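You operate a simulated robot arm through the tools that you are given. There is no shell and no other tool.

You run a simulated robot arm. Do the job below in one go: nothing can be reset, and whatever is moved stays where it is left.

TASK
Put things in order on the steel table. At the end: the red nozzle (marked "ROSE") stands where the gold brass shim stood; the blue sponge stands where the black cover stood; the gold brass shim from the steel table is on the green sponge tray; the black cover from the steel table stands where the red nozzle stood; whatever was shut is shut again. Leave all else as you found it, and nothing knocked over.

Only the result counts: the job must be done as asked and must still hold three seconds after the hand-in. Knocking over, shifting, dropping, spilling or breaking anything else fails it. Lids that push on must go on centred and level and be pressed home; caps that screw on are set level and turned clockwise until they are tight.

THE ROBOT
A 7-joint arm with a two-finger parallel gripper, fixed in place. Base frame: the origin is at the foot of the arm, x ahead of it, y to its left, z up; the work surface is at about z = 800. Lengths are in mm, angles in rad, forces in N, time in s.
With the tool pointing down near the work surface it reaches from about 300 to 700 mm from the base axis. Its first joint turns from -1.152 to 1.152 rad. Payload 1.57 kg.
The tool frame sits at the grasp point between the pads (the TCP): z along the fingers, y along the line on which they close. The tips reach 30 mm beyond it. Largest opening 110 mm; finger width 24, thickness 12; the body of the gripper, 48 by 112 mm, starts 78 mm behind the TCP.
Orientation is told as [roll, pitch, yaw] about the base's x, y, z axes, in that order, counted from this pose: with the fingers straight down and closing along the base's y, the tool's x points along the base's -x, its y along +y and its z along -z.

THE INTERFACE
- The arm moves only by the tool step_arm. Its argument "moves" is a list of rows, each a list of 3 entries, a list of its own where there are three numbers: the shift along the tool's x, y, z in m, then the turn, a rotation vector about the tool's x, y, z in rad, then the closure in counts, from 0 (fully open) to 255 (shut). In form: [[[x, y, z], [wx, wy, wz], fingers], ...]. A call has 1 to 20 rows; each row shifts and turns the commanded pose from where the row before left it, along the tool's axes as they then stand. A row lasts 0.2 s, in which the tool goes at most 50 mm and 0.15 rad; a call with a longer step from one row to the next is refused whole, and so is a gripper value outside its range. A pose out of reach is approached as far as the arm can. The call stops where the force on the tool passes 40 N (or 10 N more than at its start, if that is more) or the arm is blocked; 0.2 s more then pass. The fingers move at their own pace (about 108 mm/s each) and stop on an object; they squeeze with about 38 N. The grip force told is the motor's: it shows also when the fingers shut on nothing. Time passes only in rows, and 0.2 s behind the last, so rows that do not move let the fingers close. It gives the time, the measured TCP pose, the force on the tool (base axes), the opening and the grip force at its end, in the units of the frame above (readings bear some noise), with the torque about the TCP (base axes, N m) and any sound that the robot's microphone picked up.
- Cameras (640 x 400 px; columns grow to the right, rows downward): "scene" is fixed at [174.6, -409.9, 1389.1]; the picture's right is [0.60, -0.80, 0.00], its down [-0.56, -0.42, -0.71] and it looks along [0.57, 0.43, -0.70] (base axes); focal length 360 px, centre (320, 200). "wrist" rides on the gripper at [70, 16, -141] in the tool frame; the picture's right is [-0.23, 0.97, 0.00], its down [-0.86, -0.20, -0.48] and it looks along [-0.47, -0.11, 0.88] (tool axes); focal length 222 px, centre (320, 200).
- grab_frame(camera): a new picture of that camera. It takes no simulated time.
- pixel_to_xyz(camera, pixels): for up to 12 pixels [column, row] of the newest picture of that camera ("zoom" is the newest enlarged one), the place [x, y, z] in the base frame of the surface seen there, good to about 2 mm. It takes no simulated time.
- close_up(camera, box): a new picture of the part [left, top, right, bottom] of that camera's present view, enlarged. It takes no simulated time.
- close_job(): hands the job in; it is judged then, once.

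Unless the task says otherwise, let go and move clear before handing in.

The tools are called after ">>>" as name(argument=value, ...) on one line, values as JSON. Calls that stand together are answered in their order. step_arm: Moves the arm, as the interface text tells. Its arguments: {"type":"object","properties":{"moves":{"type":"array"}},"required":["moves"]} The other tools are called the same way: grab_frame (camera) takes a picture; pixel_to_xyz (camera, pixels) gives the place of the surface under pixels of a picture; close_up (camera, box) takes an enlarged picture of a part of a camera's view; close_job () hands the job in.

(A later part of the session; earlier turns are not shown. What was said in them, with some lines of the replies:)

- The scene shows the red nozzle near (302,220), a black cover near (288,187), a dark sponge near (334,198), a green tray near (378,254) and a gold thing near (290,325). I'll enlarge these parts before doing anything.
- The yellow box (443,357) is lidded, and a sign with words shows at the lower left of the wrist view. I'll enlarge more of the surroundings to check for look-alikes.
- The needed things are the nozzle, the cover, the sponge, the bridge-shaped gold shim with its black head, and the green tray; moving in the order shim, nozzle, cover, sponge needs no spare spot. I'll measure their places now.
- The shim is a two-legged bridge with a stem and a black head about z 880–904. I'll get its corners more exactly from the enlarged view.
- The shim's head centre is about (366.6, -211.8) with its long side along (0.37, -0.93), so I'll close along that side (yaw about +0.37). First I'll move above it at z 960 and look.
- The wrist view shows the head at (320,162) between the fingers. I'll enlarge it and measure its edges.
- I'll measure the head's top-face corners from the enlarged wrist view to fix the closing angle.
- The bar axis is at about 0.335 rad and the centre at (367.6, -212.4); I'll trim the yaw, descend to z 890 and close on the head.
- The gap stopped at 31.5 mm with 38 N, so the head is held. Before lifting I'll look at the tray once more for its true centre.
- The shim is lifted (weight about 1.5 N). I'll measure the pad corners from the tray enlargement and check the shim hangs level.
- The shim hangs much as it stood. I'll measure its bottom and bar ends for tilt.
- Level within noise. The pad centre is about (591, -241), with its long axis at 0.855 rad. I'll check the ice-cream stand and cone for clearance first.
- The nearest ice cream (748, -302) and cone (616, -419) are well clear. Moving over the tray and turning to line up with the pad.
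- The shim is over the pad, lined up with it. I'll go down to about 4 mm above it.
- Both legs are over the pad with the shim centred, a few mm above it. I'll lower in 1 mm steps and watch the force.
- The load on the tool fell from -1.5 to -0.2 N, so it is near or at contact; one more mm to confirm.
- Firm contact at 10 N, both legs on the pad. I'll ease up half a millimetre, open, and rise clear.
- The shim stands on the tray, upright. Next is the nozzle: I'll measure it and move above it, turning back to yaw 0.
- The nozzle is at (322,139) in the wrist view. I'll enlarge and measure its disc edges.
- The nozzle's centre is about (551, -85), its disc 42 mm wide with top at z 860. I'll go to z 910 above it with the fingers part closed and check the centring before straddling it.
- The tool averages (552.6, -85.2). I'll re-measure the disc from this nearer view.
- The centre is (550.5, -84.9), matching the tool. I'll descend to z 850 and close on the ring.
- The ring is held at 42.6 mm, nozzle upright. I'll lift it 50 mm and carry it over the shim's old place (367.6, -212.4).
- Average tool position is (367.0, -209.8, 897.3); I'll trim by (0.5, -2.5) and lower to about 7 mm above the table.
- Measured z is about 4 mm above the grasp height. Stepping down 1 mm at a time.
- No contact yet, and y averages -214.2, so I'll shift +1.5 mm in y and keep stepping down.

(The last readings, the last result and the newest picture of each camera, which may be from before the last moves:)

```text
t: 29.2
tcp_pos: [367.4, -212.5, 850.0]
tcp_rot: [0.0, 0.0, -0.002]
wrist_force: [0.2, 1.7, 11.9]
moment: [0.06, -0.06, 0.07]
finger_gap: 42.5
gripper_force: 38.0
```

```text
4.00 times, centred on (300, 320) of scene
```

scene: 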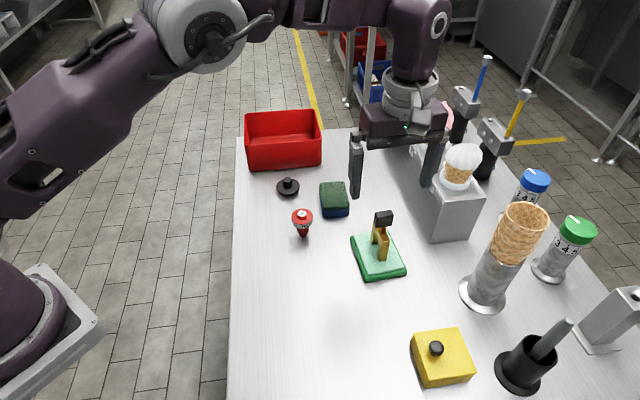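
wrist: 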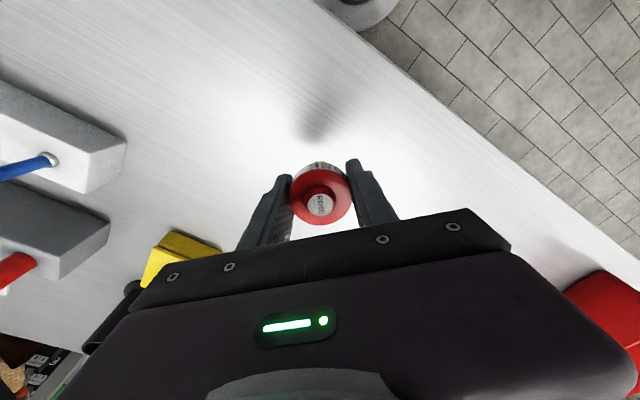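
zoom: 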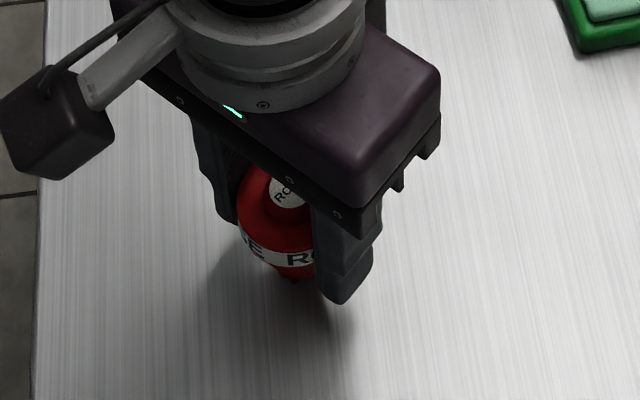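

Contact at 12 N at z 850, same as the grasp height. I'll ease off 0.7 mm, open gently, and rise straight up.

>>> step_arm(moves=[[[0, 0, -0.0007], [0, 0, 0], 255], [[0, 0, 0], [0, 0, 0], 255], [[0, 0, 0], [0, 0, 0], 140], [[0, 0, 0], [0, 0, 0], 110], [[0, 0, 0], [0, 0, 0], 90], [[0, 0, 0], [0, 0, 0], 90], [[0, 0, -0.01], [0, 0, 0], 90], [[0, 0, -0.03], [0, 0, 0], 90], [[0, 0, -0.04], [0, 0, 0], 90], [[0, 0, -0.04], [0, 0, 0], 90], [[0, 0, -0.04], [0, 0, 0], 90], [[0, 0, 0], [0, 0, 0], 90]])

>>> grab_frame(camera="scene")

>>> close_up(camera="scene", box=[250, 280, 340, 360])

>>> grab_frame(camera="wrist")

```text
t: 31.8
tcp_pos: [366.5, -212.4, 1011.5]
tcp_rot: [0.001, -0.001, -0.002]
wrist_force: [-0.2, -0.7, 0.1]
moment: [0.02, -0.01, 0.0]
finger_gap: 71.2
gripper_force: 0.0
```

```text
taken
```

scene: 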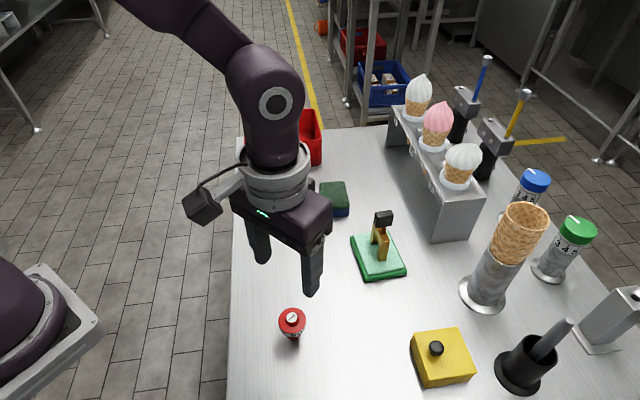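

```text
5.00 times, centred on (295, 320) of scene
```

zoom: 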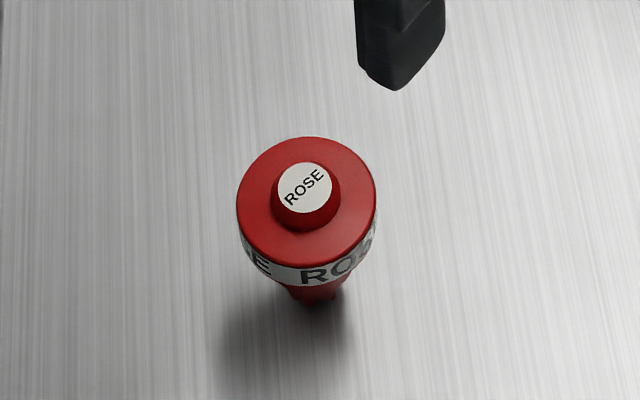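

```text
taken
```

wrist: 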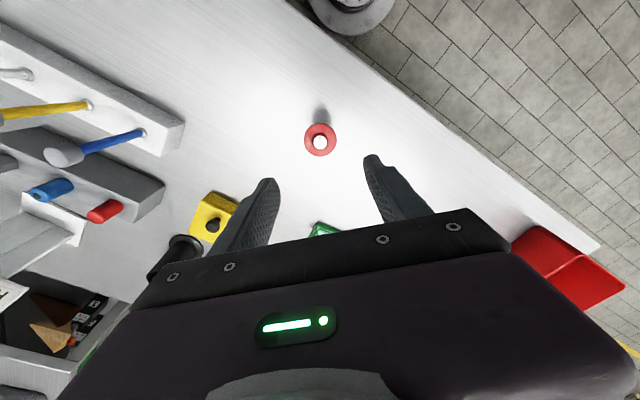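

The nozzle stands upright at the shim's old place. Next I'll move above the black cover at about (631, 22).

>>> step_arm(moves=[[[-0.033, 0.0293, 0], [0, 0, 0], 90], [[-0.033, 0.0293, 0], [0, 0, 0], 90], [[-0.033, 0.0293, 0], [0, 0, 0], 90], [[-0.033, 0.0293, 0], [0, 0, 0], 90], [[-0.033, 0.0293, 0], [0, 0, 0], 90], [[-0.033, 0.0293, 0], [0, 0, 0], 90], [[-0.033, 0.0293, 0], [0, 0, 0], 90], [[-0.033, 0.0293, 0], [0, 0, 0], 90], [[0, 0, 0], [0, 0, 0], 90], [[0, 0, 0], [0, 0, 0], 90]])

>>> grab_frame(camera="scene")

>>> grab_frame(camera="wrist")

>>> close_up(camera="wrist", box=[280, 110, 360, 180])

```text
t: 34.0
tcp_pos: [632.0, 21.9, 1010.1]
tcp_rot: [0.001, 0.001, -0.002]
wrist_force: [0.4, 0.1, -1.8]
moment: [-0.02, 0.02, -0.01]
finger_gap: 71.1
gripper_force: 0.1
```

```text
taken
```

scene: 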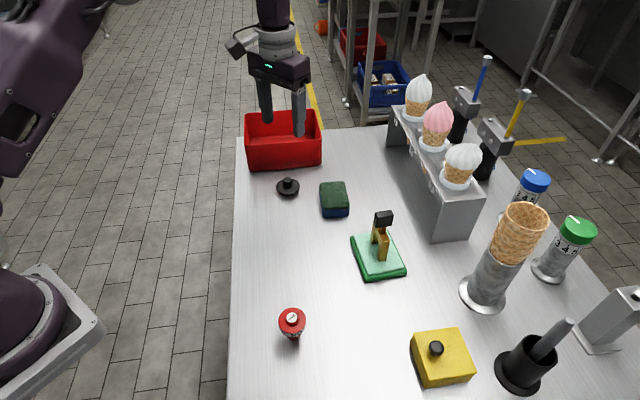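

```text
taken
```

wrist: 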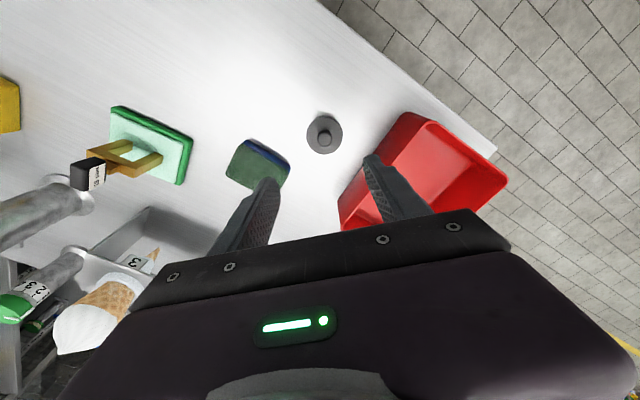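

```text
5.71 times, centred on (320, 145) of wrist
```

zoom: 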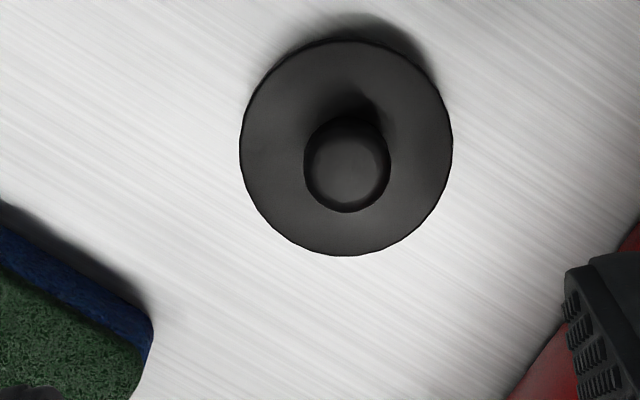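

The cover is at (324,135) in the wrist view with the red bin near it at right. I'll measure the disc, the knob and the bin's edges.

>>> pixel_to_xyz(camera="zoom", pixels=[[244, 150], [448, 150], [346, 46], [346, 252], [347, 172], [310, 165], [386, 165], [347, 140], [347, 208], [280, 200], [365, 20], [430, 60]])

>>> pixel_to_xyz(camera="wrist", pixels=[[341, 205], [343, 218], [375, 150], [408, 113], [404, 118], [390, 140], [355, 185], [358, 195], [497, 156], [424, 116], [231, 162], [288, 160]])

>>> close_up(camera="scene", box=[235, 100, 360, 220])

```text
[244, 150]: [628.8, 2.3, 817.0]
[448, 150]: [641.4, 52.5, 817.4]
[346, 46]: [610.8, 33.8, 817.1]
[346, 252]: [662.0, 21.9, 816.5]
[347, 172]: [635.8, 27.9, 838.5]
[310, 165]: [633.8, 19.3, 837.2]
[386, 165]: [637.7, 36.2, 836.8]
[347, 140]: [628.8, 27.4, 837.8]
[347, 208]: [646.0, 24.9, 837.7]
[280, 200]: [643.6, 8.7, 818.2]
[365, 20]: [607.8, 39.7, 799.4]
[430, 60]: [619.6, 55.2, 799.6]
```

```text
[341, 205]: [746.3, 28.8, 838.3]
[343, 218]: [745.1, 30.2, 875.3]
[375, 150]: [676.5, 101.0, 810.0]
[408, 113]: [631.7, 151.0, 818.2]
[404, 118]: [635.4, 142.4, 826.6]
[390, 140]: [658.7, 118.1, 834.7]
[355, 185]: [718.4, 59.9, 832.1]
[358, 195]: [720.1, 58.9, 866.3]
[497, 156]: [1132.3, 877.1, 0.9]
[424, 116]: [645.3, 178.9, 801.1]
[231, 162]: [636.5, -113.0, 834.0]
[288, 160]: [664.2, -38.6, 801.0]
```

```text
3.33 times, centred on (298, 160) of scene
```

zoom: 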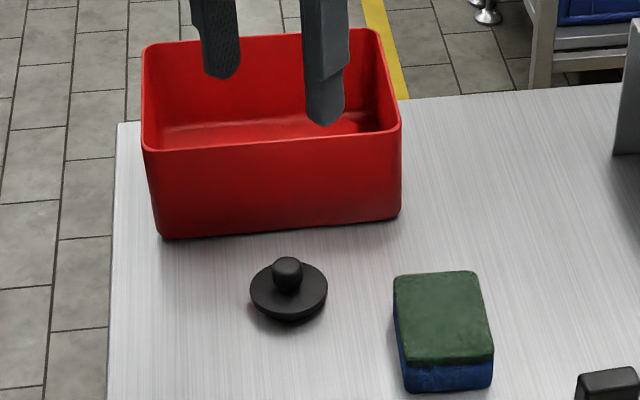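

The cover's centre is (635.8, 27.6), disc top at z 817, knob 18 mm wide up to z 838; the bin wall is about 80 mm off. I'll go to z 900 over the knob with the fingers at about 44 mm and check.

>>> step_arm(moves=[[[-0.0038, 0.0057, 0.03], [0, 0, 0], 153], [[0, 0, 0.04], [0, 0, 0], 153], [[0, 0, 0.04], [0, 0, 0], 153], [[0, 0, 0], [0, 0, 0], 153]])

>>> step_arm(moves=[[[0, 0, 0], [0, 0, 0], 153]])

>>> step_arm(moves=[[[0, 0, 0], [0, 0, 0], 153]])

>>> close_up(camera="wrist", box=[260, 120, 380, 220])

>>> close_up(camera="scene", box=[235, 110, 360, 220])

```text
t: 35.0
tcp_pos: [633.3, 25.8, 899.2]
tcp_rot: [0.001, 0.0, -0.003]
wrist_force: [0.3, 0.0, -0.2]
moment: [0.01, 0.01, 0.03]
finger_gap: 44.0
gripper_force: 0.0
```

```text
t: 35.4
tcp_pos: [635.0, 26.6, 898.8]
tcp_rot: [-0.001, -0.001, -0.002]
wrist_force: [-1.0, 0.3, 0.5]
moment: [-0.01, 0.02, -0.02]
finger_gap: 43.9
gripper_force: 0.0
```

```text
t: 35.8
tcp_pos: [636.2, 25.5, 899.7]
tcp_rot: [0.001, 0.001, -0.001]
wrist_force: [-0.2, -0.7, -0.1]
moment: [0.02, 0.0, 0.0]
finger_gap: 44.2
gripper_force: 0.0
```

```text
4.00 times, centred on (320, 170) of wrist
```

zoom: 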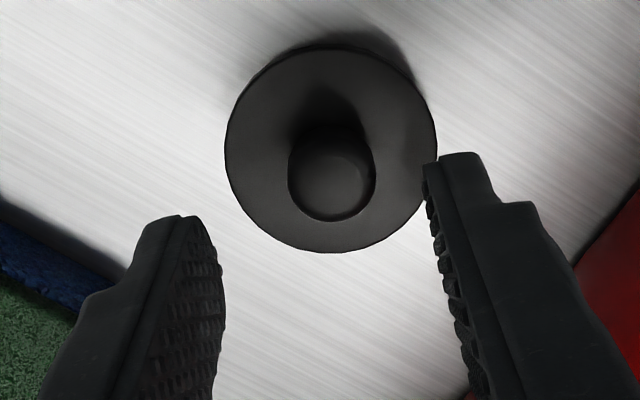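

```text
3.64 times, centred on (298, 165) of scene
```

zoom: 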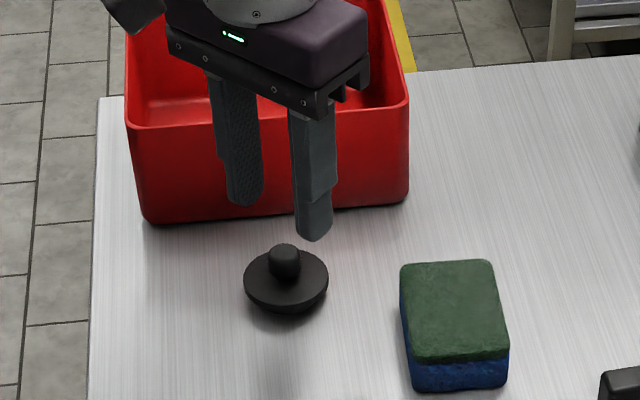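

The knob lies between the fingers; the tool averages (634.8, 26.0), so I'll trim by (+1, +1.5), descend to z 851 (tips above the disc), and close gently on the knob.

>>> step_arm(moves=[[[-0.001, 0.0015, 0.02], [0, 0, 0], 153], [[0, 0, 0.02], [0, 0, 0], 153], [[0, 0, 0.008], [0, 0, 0], 153], [[0, 0, 0], [0, 0, 0], 153], [[0, 0, 0], [0, 0, 0], 180], [[0, 0, 0], [0, 0, 0], 200], [[0, 0, 0], [0, 0, 0], 215], [[0, 0, 0], [0, 0, 0], 255], [[0, 0, 0], [0, 0, 0], 255], [[0, 0, 0], [0, 0, 0], 255]])

>>> close_up(camera="wrist", box=[260, 120, 380, 220])

>>> close_up(camera="scene", box=[235, 110, 360, 220])

```text
t: 38.0
tcp_pos: [637.0, 28.4, 851.5]
tcp_rot: [-0.001, 0.0, -0.002]
wrist_force: [0.2, 0.5, -0.9]
moment: [0.01, -0.01, -0.02]
finger_gap: 19.1
gripper_force: 33.8
```

```text
4.00 times, centred on (320, 170) of wrist
```

zoom: 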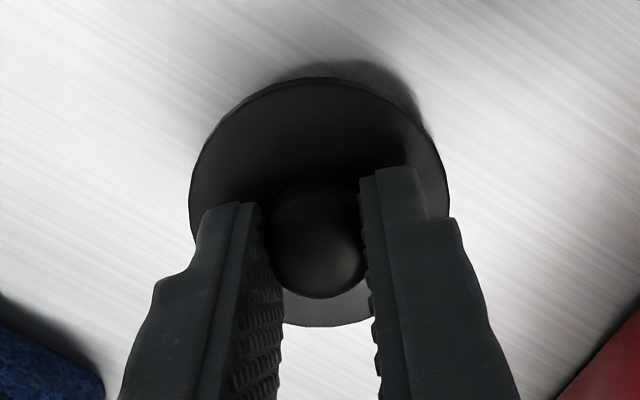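

```text
3.64 times, centred on (298, 165) of scene
```

zoom: 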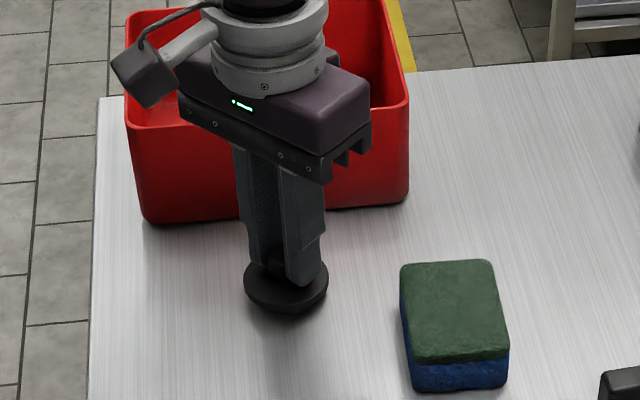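

The knob is gripped at 19.1 mm. I'll let it settle and lift a little to see it hangs level.

>>> step_arm(moves=[[[0, 0, 0], [0, 0, 0], 255], [[0, 0, 0], [0, 0, 0], 255], [[0, 0, -0.004], [0, 0, 0], 255], [[0, 0, -0.008], [0, 0, 0], 255], [[0, 0, -0.015], [0, 0, 0], 255], [[0, 0, -0.013], [0, 0, 0], 255], [[0, 0, 0], [0, 0, 0], 255]])

>>> close_up(camera="scene", box=[235, 110, 360, 220])

>>> close_up(camera="wrist", box=[260, 120, 380, 220])

```text
t: 39.6
tcp_pos: [636.4, 28.9, 893.1]
tcp_rot: [0.0, 0.0, 0.0]
wrist_force: [-0.3, -0.2, 0.2]
moment: [0.01, 0.01, 0.0]
finger_gap: 19.8
gripper_force: 33.5
```

```text
3.64 times, centred on (298, 165) of scene
```

zoom: 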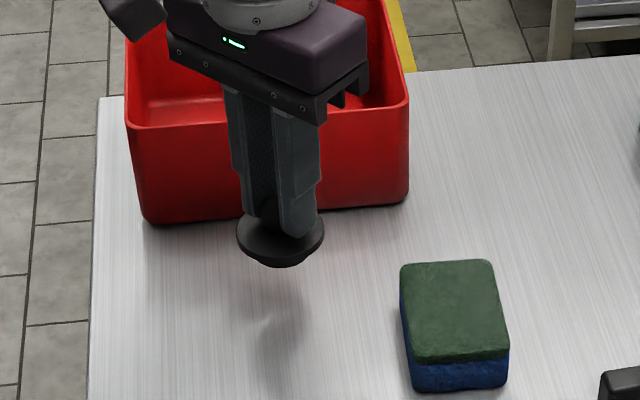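

```text
4.00 times, centred on (320, 170) of wrist
```

zoom: 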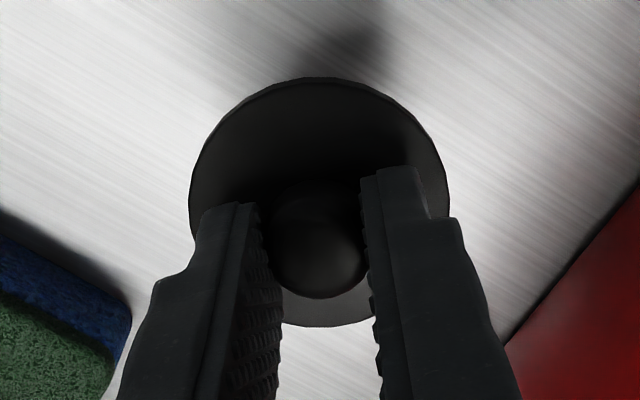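

The cover hangs level. I'll raise it a bit more and carry it over the nozzle's old place (550.7, -84.9).

>>> step_arm(moves=[[[0, 0, -0.02], [0, 0, 0], 255], [[0.0106, -0.0141, 0], [0, 0, 0], 255], [[0.0213, -0.0281, 0], [0, 0, 0], 255], [[0.0213, -0.0281, 0], [0, 0, 0], 255], [[0.0213, -0.0281, 0], [0, 0, 0], 255], [[0.0106, -0.0141, 0], [0, 0, 0], 255], [[0, 0, 0], [0, 0, 0], 255]])

>>> step_arm(moves=[[[0, 0, 0.015], [0, 0, 0], 255], [[0, 0, 0.02], [0, 0, 0], 255], [[0, 0, 0], [0, 0, 0], 255]])

>>> step_arm(moves=[[[0, 0, 0.01], [0, 0, 0], 255], [[0, 0, 0], [0, 0, 0], 255]])

>>> step_arm(moves=[[[0, 0, 0], [0, 0, 0], 255]])

>>> close_up(camera="scene", box=[240, 140, 365, 250])

```text
t: 41.2
tcp_pos: [551.2, -82.7, 911.0]
tcp_rot: [-0.001, 0.001, -0.002]
wrist_force: [0.6, -0.1, -0.2]
moment: [0.0, 0.03, 0.03]
finger_gap: 19.4
gripper_force: 33.9
```

```text
t: 42.0
tcp_pos: [549.9, -84.6, 875.8]
tcp_rot: [0.001, 0.0, -0.001]
wrist_force: [0.0, 0.6, -0.6]
moment: [0.02, 0.02, -0.02]
finger_gap: 19.5
gripper_force: 33.6
```

```text
t: 42.6
tcp_pos: [550.8, -83.3, 866.5]
tcp_rot: [-0.001, 0.0, -0.001]
wrist_force: [-0.1, 0.1, -0.2]
moment: [-0.01, -0.01, 0.0]
finger_gap: 19.5
gripper_force: 32.6
```

```text
t: 43.0
tcp_pos: [551.6, -84.4, 866.4]
tcp_rot: [0.002, 0.0, -0.002]
wrist_force: [0.3, 0.6, -0.5]
moment: [-0.03, 0.01, -0.01]
finger_gap: 19.3
gripper_force: 33.9
```

```text
3.64 times, centred on (302, 195) of scene
```

zoom: 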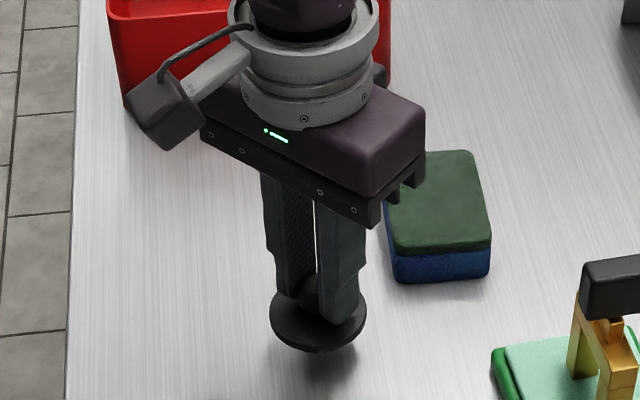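

At (550.9, -83.8), 15 mm above the set-down height. I'll lower 12 mm, then step down by 1 mm.

>>> step_arm(moves=[[[0, -0.0005, 0.008], [0, 0, 0], 255], [[0, 0, 0.004], [0, 0, 0], 255], [[0, 0, 0], [0, 0, 0], 255]])

>>> step_arm(moves=[[[0, 0, 0.001], [0, 0, 0], 255], [[0, 0, 0.001], [0, 0, 0], 255], [[0, 0, 0], [0, 0, 0], 255]])

>>> step_arm(moves=[[[0, 0, 0.001], [0, 0, 0], 255], [[0, 0, 0], [0, 0, 0], 255], [[0, 0, 0], [0, 0, 0], 255]])

```text
t: 43.8
tcp_pos: [551.7, -85.1, 854.4]
tcp_rot: [0.0, 0.0, -0.002]
wrist_force: [-0.3, 0.5, 0.7]
moment: [-0.01, 0.02, 0.0]
finger_gap: 19.6
gripper_force: 33.9
```

```text
t: 44.6
tcp_pos: [551.4, -84.9, 850.7]
tcp_rot: [-0.001, 0.0, -0.002]
wrist_force: [-0.4, -1.3, -0.3]
moment: [-0.02, 0.02, -0.01]
finger_gap: 19.6
gripper_force: 33.7
```

```text
t: 45.4
tcp_pos: [551.3, -83.9, 852.0]
tcp_rot: [0.002, 0.001, -0.003]
wrist_force: [0.2, 0.2, -0.4]
moment: [-0.02, 0.01, 0.03]
finger_gap: 19.6
gripper_force: 33.3
```

Still no contact force at z about 851.5. I'll go down another millimetre or so.

>>> step_arm(moves=[[[0, 0, 0.0007], [0, 0, 0], 255], [[0, 0, 0], [0, 0, 0], 255], [[0, 0, 0], [0, 0, 0], 255]])

>>> close_up(camera="scene", box=[260, 170, 350, 250])

```text
t: 46.2
tcp_pos: [550.9, -83.8, 851.5]
tcp_rot: [0.0, -0.003, -0.003]
wrist_force: [0.6, 1.3, 8.3]
moment: [0.03, 0.01, 0.01]
finger_gap: 19.7
gripper_force: 34.0
```

```text
5.00 times, centred on (305, 210) of scene
```

zoom: 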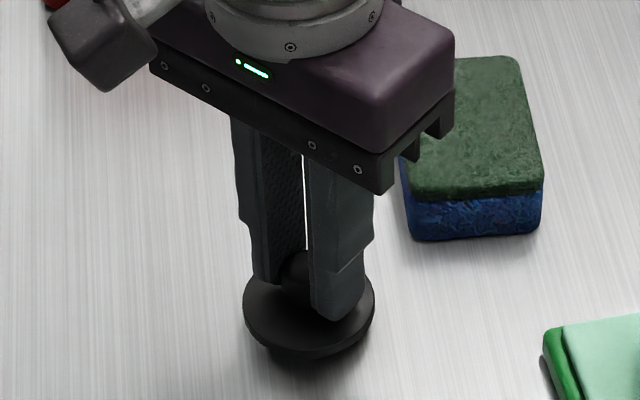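

Contact at 8 N. I'll ease up, open, and rise clear.

>>> step_arm(moves=[[[0, 0, -0.0005], [0, 0, 0], 255], [[0, 0, 0], [0, 0, 0], 220], [[0, 0, 0], [0, 0, 0], 190], [[0, 0, 0], [0, 0, 0], 153], [[0, 0, 0], [0, 0, 0], 153], [[0, 0, -0.01], [0, 0, 0], 153], [[0, 0, -0.03], [0, 0, 0], 153], [[0, 0, -0.04], [0, 0, 0], 153], [[0, 0, -0.04], [0, 0, 0], 153], [[0, 0, -0.04], [0, 0, 0], 153], [[0, 0, 0], [0, 0, 0], 90]])

>>> grab_frame(camera="wrist")

>>> grab_frame(camera="scene")

>>> close_up(camera="scene", box=[260, 160, 370, 250])

```text
t: 48.6
tcp_pos: [552.6, -83.6, 1012.4]
tcp_rot: [0.001, -0.001, -0.001]
wrist_force: [-0.7, 1.1, 0.8]
moment: [0.01, -0.02, 0.01]
finger_gap: 71.4
gripper_force: 0.1
```

```text
taken
```

wrist: 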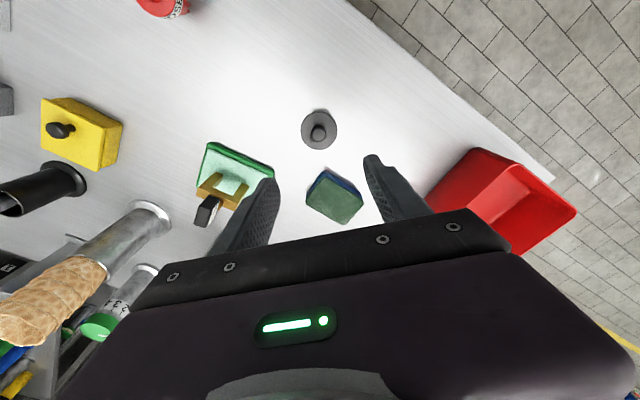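

```text
taken
```

scene: 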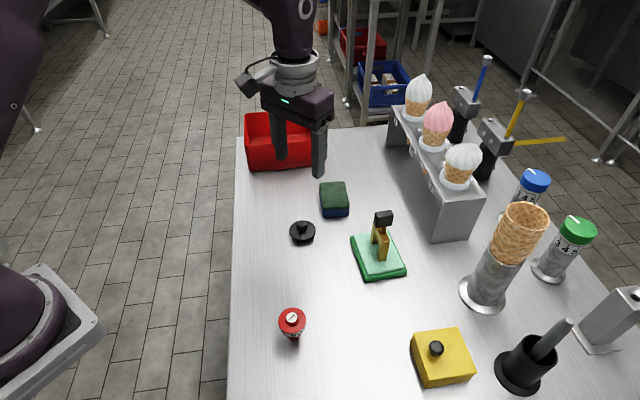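

```text
4.44 times, centred on (315, 205) of scene
```

zoom: 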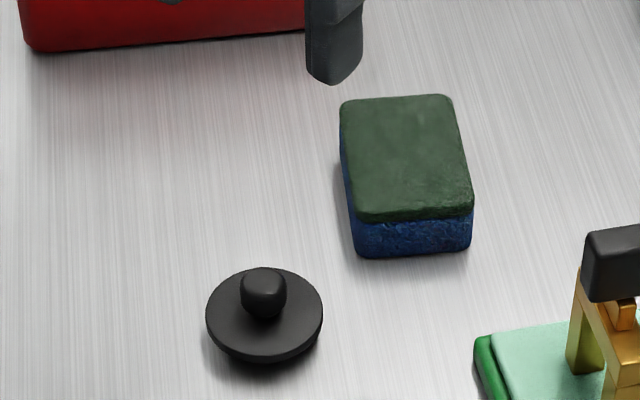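

The cover stands at the nozzle's old place. I'll check its position and measure the sponge's corners.

>>> pixel_to_xyz(camera="zoom", pixels=[[344, 102], [448, 97], [470, 208], [362, 215], [405, 155], [357, 252], [466, 246], [342, 160], [209, 310], [320, 310], [263, 272], [263, 350]])

>>> close_up(camera="wrist", box=[280, 95, 380, 235])

```text
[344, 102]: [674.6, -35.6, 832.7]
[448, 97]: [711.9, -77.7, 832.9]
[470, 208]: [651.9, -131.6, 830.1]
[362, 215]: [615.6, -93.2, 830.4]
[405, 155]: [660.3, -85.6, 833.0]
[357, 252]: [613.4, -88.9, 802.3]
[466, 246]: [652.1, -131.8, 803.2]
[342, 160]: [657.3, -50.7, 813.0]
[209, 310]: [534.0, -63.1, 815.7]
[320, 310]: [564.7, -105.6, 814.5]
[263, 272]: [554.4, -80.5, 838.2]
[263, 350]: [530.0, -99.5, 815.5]
```

```text
2.86 times, centred on (330, 165) of wrist
```

zoom: 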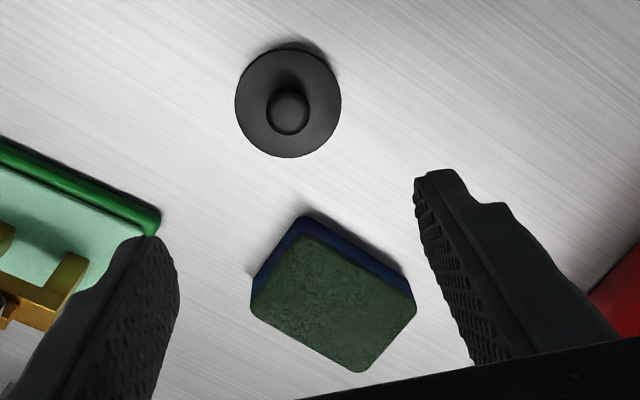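

The cover is centred at about (549.5, -84.5). The sponge is centred at (663.5, -84.5), about 84 by 56, with its long side at 0.765 rad, so I'll move above it and turn to that yaw to close across its short side.

>>> step_arm(moves=[[[-0.037, -0.0003, 0], [0, 0, 0], 40], [[-0.037, -0.0003, 0], [0, 0, 0], 40], [[-0.037, -0.0003, 0], [0, 0, 0], 40], [[0, 0, 0], [0, 0, -0.1275], 40], [[0, 0, 0], [0, 0, -0.1275], 40], [[0, 0, 0], [0, 0, -0.1275], 40], [[0, 0, 0], [0, 0, -0.1275], 40], [[0, 0, 0], [0, 0, -0.1275], 40], [[0, 0, 0], [0, 0, -0.1275], 40], [[0, 0, 0.04], [0, 0, 0], 40], [[0, 0, 0.04], [0, 0, 0], 40], [[0, 0, 0], [0, 0, 0], 40]])

>>> step_arm(moves=[[[0, 0, 0], [0, 0, 0], 40]])

>>> step_arm(moves=[[[0, 0, 0], [0, 0, 0], 40]])

>>> grab_frame(camera="wrist")

>>> close_up(camera="wrist", box=[240, 100, 400, 220])

>>> grab_frame(camera="scene")

```text
t: 51.2
tcp_pos: [664.9, -84.8, 933.2]
tcp_rot: [0.001, 0.0, 0.766]
wrist_force: [0.6, -1.2, 0.2]
moment: [-0.01, 0.01, 0.02]
finger_gap: 92.9
gripper_force: 0.0
```

```text
t: 51.6
tcp_pos: [664.3, -84.8, 933.8]
tcp_rot: [0.0, 0.0, 0.764]
wrist_force: [-0.9, 0.3, -0.3]
moment: [-0.05, -0.02, -0.03]
finger_gap: 92.6
gripper_force: 0.0
```

```text
t: 52.0
tcp_pos: [665.2, -83.9, 933.3]
tcp_rot: [-0.001, 0.001, 0.765]
wrist_force: [0.3, -0.1, -0.6]
moment: [-0.01, 0.01, 0.01]
finger_gap: 92.6
gripper_force: 0.1
```

```text
taken
```

wrist: 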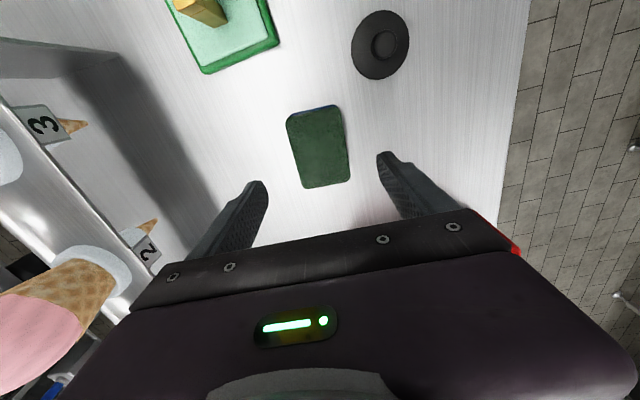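

```text
3.33 times, centred on (320, 160) of wrist
```

zoom: 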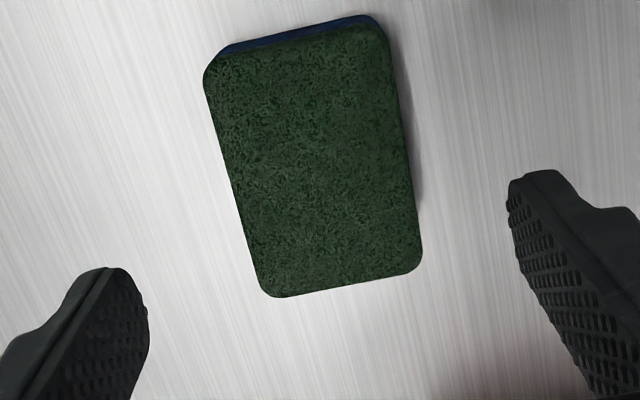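

```text
taken
```

scene: 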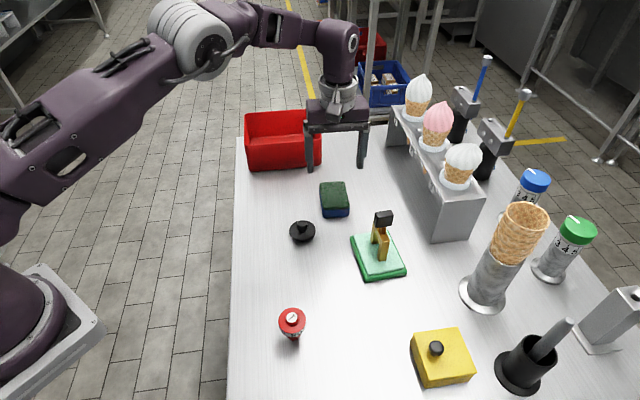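

The sponge's sides look parallel to the fingers. I'll measure its edges here.

>>> pixel_to_xyz(camera="zoom", pixels=[[222, 130], [245, 230], [402, 130], [417, 220], [296, 45], [345, 285], [310, 165], [212, 80], [390, 65]])

```text
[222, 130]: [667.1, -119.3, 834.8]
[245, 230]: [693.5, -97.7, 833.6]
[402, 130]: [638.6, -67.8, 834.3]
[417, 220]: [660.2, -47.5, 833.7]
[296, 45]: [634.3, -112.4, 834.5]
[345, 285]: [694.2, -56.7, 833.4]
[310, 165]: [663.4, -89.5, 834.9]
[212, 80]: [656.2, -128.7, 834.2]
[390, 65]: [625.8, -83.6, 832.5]
```

The sponge's centre (664.3, -84) matches the tool's (664.8, -84.5). I'll trim the yaw slightly, descend to z 836 and close on it.

>>> step_arm(moves=[[[0, 0, 0.03], [0, 0, 0.025], 40], [[0, 0, 0.03], [0, 0, 0], 40], [[0, 0, 0.03], [0, 0, 0], 40], [[0, 0, 0.0075], [0, 0, 0], 40], [[0, 0, 0], [0, 0, 0], 40]])

>>> close_up(camera="scene", box=[260, 130, 400, 250])

```text
t: 53.2
tcp_pos: [661.8, -84.5, 834.0]
tcp_rot: [0.0, 0.0, 0.739]
wrist_force: [-0.7, -0.3, 0.1]
moment: [0.03, -0.01, 0.01]
finger_gap: 92.4
gripper_force: 0.0
```

```text
3.33 times, centred on (330, 190) of scene
```

zoom: 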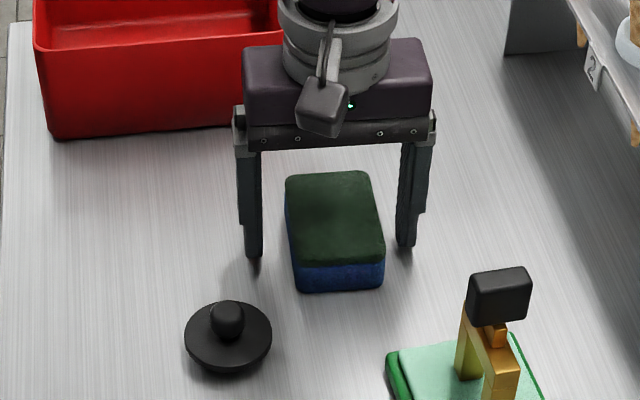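

The fingers straddle the sponge evenly. Closing now.

>>> step_arm(moves=[[[0, 0, 0], [0, 0, 0], 80], [[0, 0, 0], [0, 0, 0], 110], [[0, 0, 0], [0, 0, 0], 130], [[0, 0, 0], [0, 0, 0], 150], [[0, 0, 0], [0, 0, 0], 255], [[0, 0, 0], [0, 0, 0], 255], [[0, 0, 0], [0, 0, 0], 255]])

>>> close_up(camera="scene", box=[260, 130, 400, 250])

>>> close_up(camera="wrist", box=[240, 100, 400, 220])

```text
t: 54.8
tcp_pos: [661.8, -84.3, 835.2]
tcp_rot: [0.002, -0.001, 0.738]
wrist_force: [-0.9, -0.1, -0.5]
moment: [0.02, 0.0, 0.0]
finger_gap: 57.3
gripper_force: 37.9
```

```text
3.33 times, centred on (330, 190) of scene
```

zoom: 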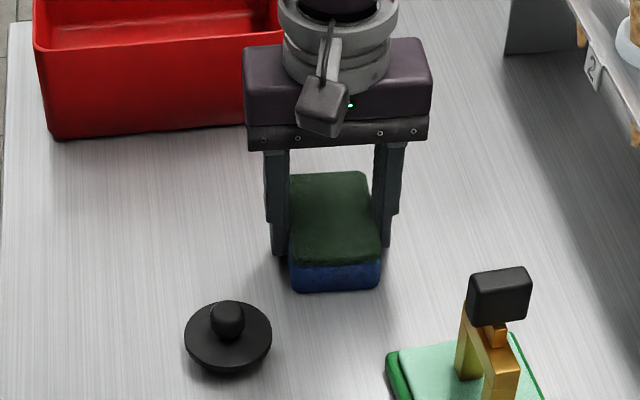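

```text
3.33 times, centred on (320, 160) of wrist
```

zoom: 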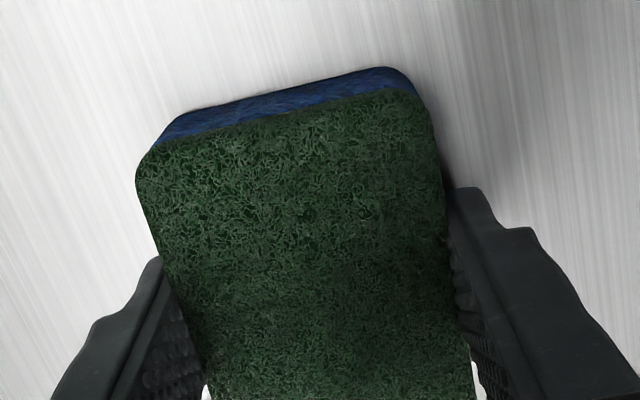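

The sponge is held firmly at 57.3 mm. I'll lift 50 mm and carry it over the cover's old place (635.8, 27.6).

>>> step_arm(moves=[[[0, 0, -0.005], [0, 0, 0], 255], [[0, 0, -0.015], [0, 0, 0], 255], [[0, 0, -0.03], [0, 0, 0], 255], [[-0.0068, 0.0127, 0], [0, 0, 0], 255], [[-0.0135, 0.0254, 0], [0, 0, 0], 255], [[-0.0135, 0.0254, 0], [0, 0, 0], 255], [[-0.0135, 0.0254, 0], [0, 0, 0], 255], [[-0.0068, 0.0128, 0], [0, 0, 0], 255], [[0, 0, 0], [0, 0, 0], 255]])

>>> step_arm(moves=[[[0, 0, 0], [0, 0, 0], 255]])

>>> step_arm(moves=[[[0, 0, 0], [0, 0, 0], 255]])

>>> grab_frame(camera="scene")

>>> close_up(camera="scene", box=[235, 90, 375, 210])

>>> close_up(camera="wrist", box=[240, 100, 400, 220])

```text
t: 56.8
tcp_pos: [635.0, 26.3, 883.0]
tcp_rot: [0.0, -0.001, 0.738]
wrist_force: [0.8, 0.6, 0.8]
moment: [0.02, 0.0, -0.02]
finger_gap: 57.1
gripper_force: 37.6
```

```text
t: 57.2
tcp_pos: [635.1, 25.3, 883.2]
tcp_rot: [0.0, 0.001, 0.738]
wrist_force: [0.0, 1.6, -0.6]
moment: [-0.03, 0.03, 0.01]
finger_gap: 57.2
gripper_force: 37.6
```

```text
t: 57.6
tcp_pos: [633.6, 26.5, 882.8]
tcp_rot: [0.001, 0.0, 0.737]
wrist_force: [0.4, 0.4, 0.0]
moment: [0.02, 0.0, 0.02]
finger_gap: 57.0
gripper_force: 38.1
```

```text
taken
```

scene: 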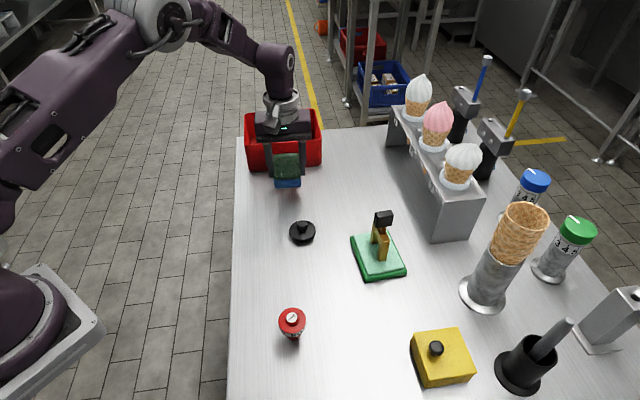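

```text
3.33 times, centred on (305, 150) of scene
```

zoom: 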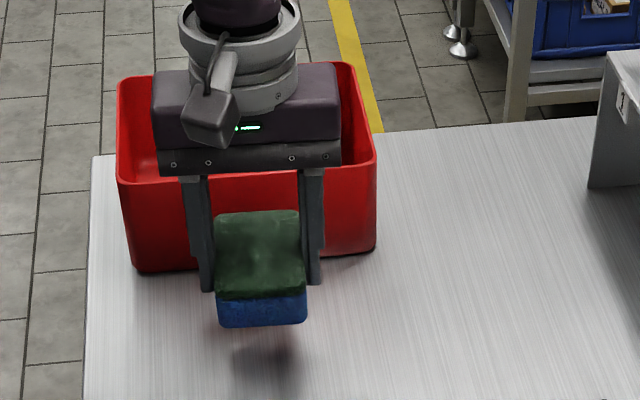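

```text
3.33 times, centred on (320, 160) of wrist
```

zoom: 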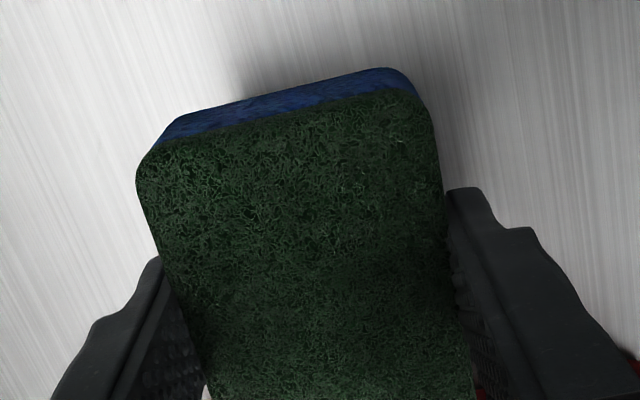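

The sponge is at about (636.5, 26.5), level and clear of the bin. I'll trim +1 mm in y and lower to about 5 mm above the table.

>>> step_arm(moves=[[[-0.0006, 0.0008, 0.02], [0, 0, 0], 255], [[0, 0, 0.015], [0, 0, 0], 255], [[0, 0, 0.008], [0, 0, 0], 255], [[0, 0, 0], [0, 0, 0], 255]])

>>> step_arm(moves=[[[0, 0, 0.001], [0, 0, 0], 255], [[0, 0, 0.001], [0, 0, 0], 255], [[0, 0, 0.001], [0, 0, 0], 255], [[0, 0, 0], [0, 0, 0], 255]])

>>> step_arm(moves=[[[0, 0, 0.001], [0, 0, 0], 255], [[0, 0, 0], [0, 0, 0], 255], [[0, 0, 0], [0, 0, 0], 255]])

```text
t: 58.6
tcp_pos: [634.5, 26.8, 841.1]
tcp_rot: [0.0, -0.001, 0.738]
wrist_force: [0.5, 0.7, 1.2]
moment: [-0.01, 0.01, 0.01]
finger_gap: 57.0
gripper_force: 38.4
```

```text
t: 59.6
tcp_pos: [633.6, 27.2, 837.9]
tcp_rot: [-0.003, 0.0, 0.74]
wrist_force: [0.0, -0.5, 0.1]
moment: [-0.01, 0.0, -0.03]
finger_gap: 57.1
gripper_force: 38.0
```

```text
t: 60.4
tcp_pos: [633.9, 27.8, 836.7]
tcp_rot: [0.001, 0.0, 0.739]
wrist_force: [0.3, 0.0, 1.0]
moment: [-0.04, 0.02, 0.04]
finger_gap: 57.0
gripper_force: 38.1
```

No clear contact yet at z 836.7. I'll keep stepping down 1 mm at a time.

>>> step_arm(moves=[[[0, 0, 0.001], [0, 0, 0], 255], [[0, 0, 0], [0, 0, 0], 255], [[0, 0, 0], [0, 0, 0], 255]])

>>> step_arm(moves=[[[0, 0, 0.0007], [0, 0, 0], 255], [[0, 0, 0], [0, 0, 0], 255], [[0, 0, 0], [0, 0, 0], 255]])

>>> close_up(camera="scene", box=[235, 100, 375, 220])

```text
t: 61.2
tcp_pos: [634.6, 27.7, 835.5]
tcp_rot: [0.0, 0.0, 0.738]
wrist_force: [0.0, -0.9, 0.8]
moment: [0.04, 0.01, 0.0]
finger_gap: 57.1
gripper_force: 38.2
```

```text
t: 62.0
tcp_pos: [632.9, 26.3, 836.3]
tcp_rot: [0.001, 0.0, 0.739]
wrist_force: [-0.2, 0.1, 0.0]
moment: [0.0, 0.01, 0.05]
finger_gap: 56.9
gripper_force: 38.5
```

```text
3.33 times, centred on (305, 160) of scene
```

zoom: 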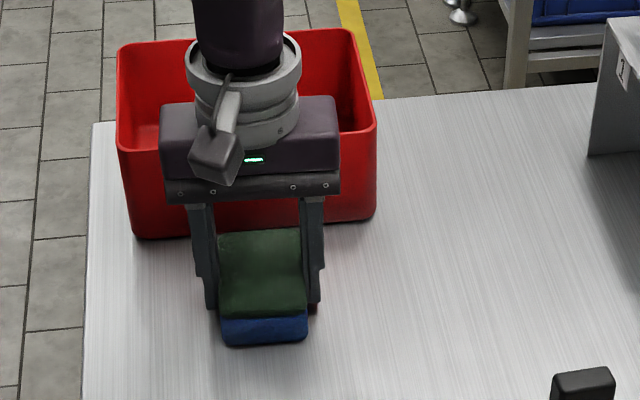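

>>> step_arm(moves=[[[0, 0, 0.0008], [0, 0, 0], 255], [[0, 0, 0], [0, 0, 0], 255], [[0, 0, 0], [0, 0, 0], 255]])

>>> step_arm(moves=[[[0, 0, 0.0007], [0, 0, 0], 255], [[0, 0, 0], [0, 0, 0], 255], [[0, 0, 0], [0, 0, 0], 255]])

```text
t: 62.8
tcp_pos: [634.4, 27.2, 834.7]
tcp_rot: [0.0, 0.0, 0.739]
wrist_force: [-0.2, -0.3, 0.1]
moment: [0.03, -0.01, -0.02]
finger_gap: 57.1
gripper_force: 38.4
```

```text
t: 63.6
tcp_pos: [635.6, 26.1, 834.6]
tcp_rot: [0.001, -0.001, 0.738]
wrist_force: [0.1, 0.2, 0.1]
moment: [0.01, -0.03, 0.02]
finger_gap: 57.1
gripper_force: 38.0
```

Still no force; a little further to make sure it is seated before letting go.

>>> step_arm(moves=[[[0, 0, 0.0006], [0, 0, 0], 255], [[0, 0, 0], [0, 0, 0], 255], [[0, 0, 0], [0, 0, 0], 255]])

>>> step_arm(moves=[[[0, 0, 0.0006], [0, 0, 0], 255], [[0, 0, 0], [0, 0, 0], 255], [[0, 0, 0], [0, 0, 0], 255]])

```text
t: 64.4
tcp_pos: [634.0, 26.9, 833.9]
tcp_rot: [0.0, 0.0, 0.74]
wrist_force: [0.4, -0.8, 5.5]
moment: [-0.02, 0.01, -0.01]
finger_gap: 57.1
gripper_force: 37.7
```

```text
t: 65.2
tcp_pos: [633.5, 26.9, 834.1]
tcp_rot: [-0.001, -0.001, 0.738]
wrist_force: [-0.3, -0.5, 17.9]
moment: [-0.02, 0.08, -0.02]
finger_gap: 57.1
gripper_force: 37.9
```

The sponge is on the table (force up to 18 N). I'll ease up 1 mm, open and rise straight up.

>>> step_arm(moves=[[[0, 0, -0.001], [0, 0, 0], 255], [[0, 0, 0], [0, 0, 0], 255], [[0, 0, 0], [0, 0, 0], 110], [[0, 0, 0], [0, 0, 0], 80], [[0, 0, 0], [0, 0, 0], 60], [[0, 0, 0], [0, 0, 0], 60], [[0, 0, -0.01], [0, 0, 0], 60], [[0, 0, -0.03], [0, 0, 0], 60], [[0, 0, -0.04], [0, 0, 0], 60], [[0, 0, -0.04], [0, 0, 0], 60], [[0, 0, -0.04], [0, 0, 0], 60], [[0, 0, -0.04], [0, 0, 0], 60], [[0, 0, 0], [0, 0, 0], 60]])

>>> grab_frame(camera="scene")

>>> close_up(camera="scene", box=[235, 140, 395, 290])

>>> grab_frame(camera="wrist")

```text
t: 68.0
tcp_pos: [635.5, 25.3, 1035.7]
tcp_rot: [0.0, 0.001, 0.737]
wrist_force: [0.9, 0.6, -0.6]
moment: [0.01, 0.01, -0.01]
finger_gap: 84.0
gripper_force: 0.1
```

```text
taken
```

scene: 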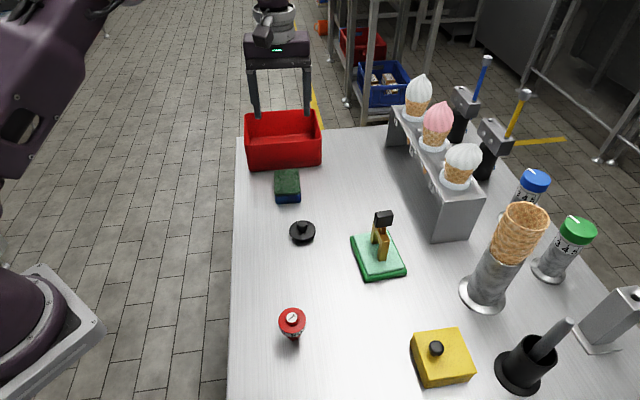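

```text
2.67 times, centred on (315, 215) of scene
```

zoom: 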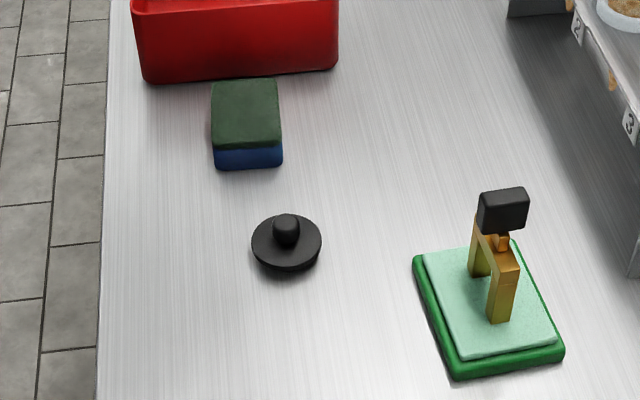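

```text
taken
```

wrist: 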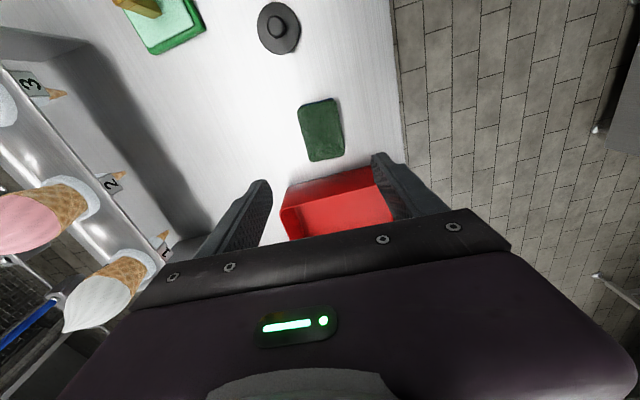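

Everything looks in place. I'll verify positions of sponge and nozzle by measuring.

>>> pixel_to_xyz(camera="zoom", pixels=[[214, 87], [273, 82], [280, 142], [217, 147], [217, 165], [281, 160], [254, 240], [318, 240], [286, 218]])

>>> close_up(camera="scene", box=[250, 280, 340, 360])

>>> pixel_to_xyz(camera="scene", pixels=[[292, 318], [280, 321], [304, 321], [292, 309], [292, 331], [250, 170], [320, 163]])

```text
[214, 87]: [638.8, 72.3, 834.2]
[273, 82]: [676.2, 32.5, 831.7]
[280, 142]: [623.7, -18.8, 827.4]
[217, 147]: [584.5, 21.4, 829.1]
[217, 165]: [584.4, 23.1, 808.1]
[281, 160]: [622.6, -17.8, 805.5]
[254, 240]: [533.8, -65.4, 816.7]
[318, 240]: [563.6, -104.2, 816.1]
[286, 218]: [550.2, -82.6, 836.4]
```

```text
5.00 times, centred on (295, 320) of scene
```

zoom: 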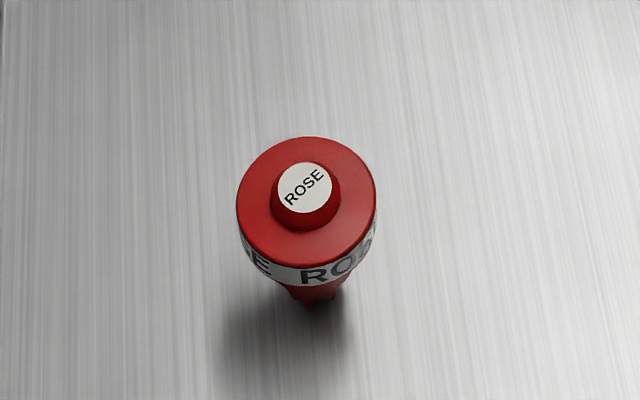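

```text
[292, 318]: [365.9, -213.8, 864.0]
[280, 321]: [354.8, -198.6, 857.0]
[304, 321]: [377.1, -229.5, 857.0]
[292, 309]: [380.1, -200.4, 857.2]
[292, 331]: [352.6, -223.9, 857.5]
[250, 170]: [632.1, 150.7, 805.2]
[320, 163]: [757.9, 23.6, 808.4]
```

The nozzle is centred at (366, -213). The sponge reads (631, 27), so I'll check it with the wrist camera.

>>> close_up(camera="wrist", box=[285, 90, 361, 170])

>>> close_up(camera="scene", box=[255, 155, 325, 215])

```text
5.00 times, centred on (323, 130) of wrist
```

zoom: 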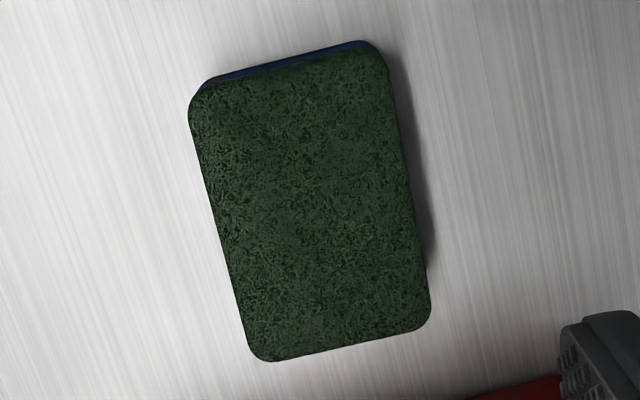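

```text
6.67 times, centred on (290, 185) of scene
```

zoom: 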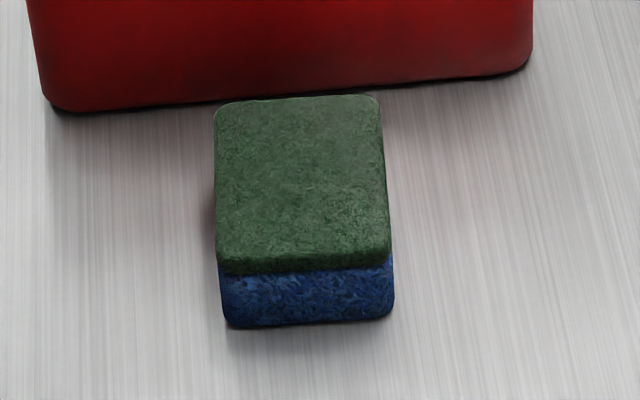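

>>> pixel_to_xyz(camera="zoom", pixels=[[222, 106], [374, 102], [384, 248], [222, 256], [296, 98], [305, 256], [219, 180], [384, 175]])

>>> close_up(camera="wrist", box=[285, 90, 361, 170])

>>> pixel_to_xyz(camera="zoom", pixels=[[290, 70], [345, 345], [212, 200], [410, 200], [312, 205]])

```text
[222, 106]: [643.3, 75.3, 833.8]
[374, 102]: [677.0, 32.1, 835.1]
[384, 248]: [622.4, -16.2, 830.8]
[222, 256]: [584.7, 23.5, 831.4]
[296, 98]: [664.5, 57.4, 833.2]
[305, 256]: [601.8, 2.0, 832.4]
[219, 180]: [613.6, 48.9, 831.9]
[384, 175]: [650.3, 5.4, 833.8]
```

```text
5.00 times, centred on (323, 130) of wrist
```

zoom: 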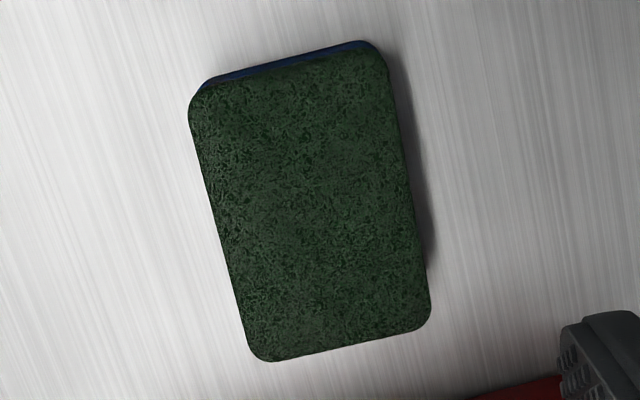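

```text
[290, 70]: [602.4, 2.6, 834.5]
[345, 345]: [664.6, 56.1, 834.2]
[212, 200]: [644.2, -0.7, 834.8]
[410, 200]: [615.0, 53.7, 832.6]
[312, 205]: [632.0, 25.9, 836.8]
```

Sponge centre is (632.3, 28.5), within about 4 mm of the cover's old spot (635.8, 27.6). The nozzle at (366, -213) and the cover at (549, -84) are also within a few mm of their marks. The shim stands on the tray, nothing that was shut was opened, and the hand is clear at z 1036, so I'm handing in.

>>> close_job()

```text
The job is handed in.
```

I moved all four things to where you asked and handed the job in. After each move I checked the place with the cameras:

| Thing | Now stands | Measured against target |
|---|---|---|
| Gold brass shim | on the green sponge tray | upright, both legs on the pad |
| Red nozzle ("ROSE") | where the shim stood | within about 2 mm |
| Black cover | where the nozzle stood | within about 2 mm |
| Blue sponge | where the cover stood | about 4 mm off |

I opened nothing, so nothing had to be shut again. Everything moved was standing upright in the last pictures. I saw no sign of anything else being touched, and the hand was clear above the table.
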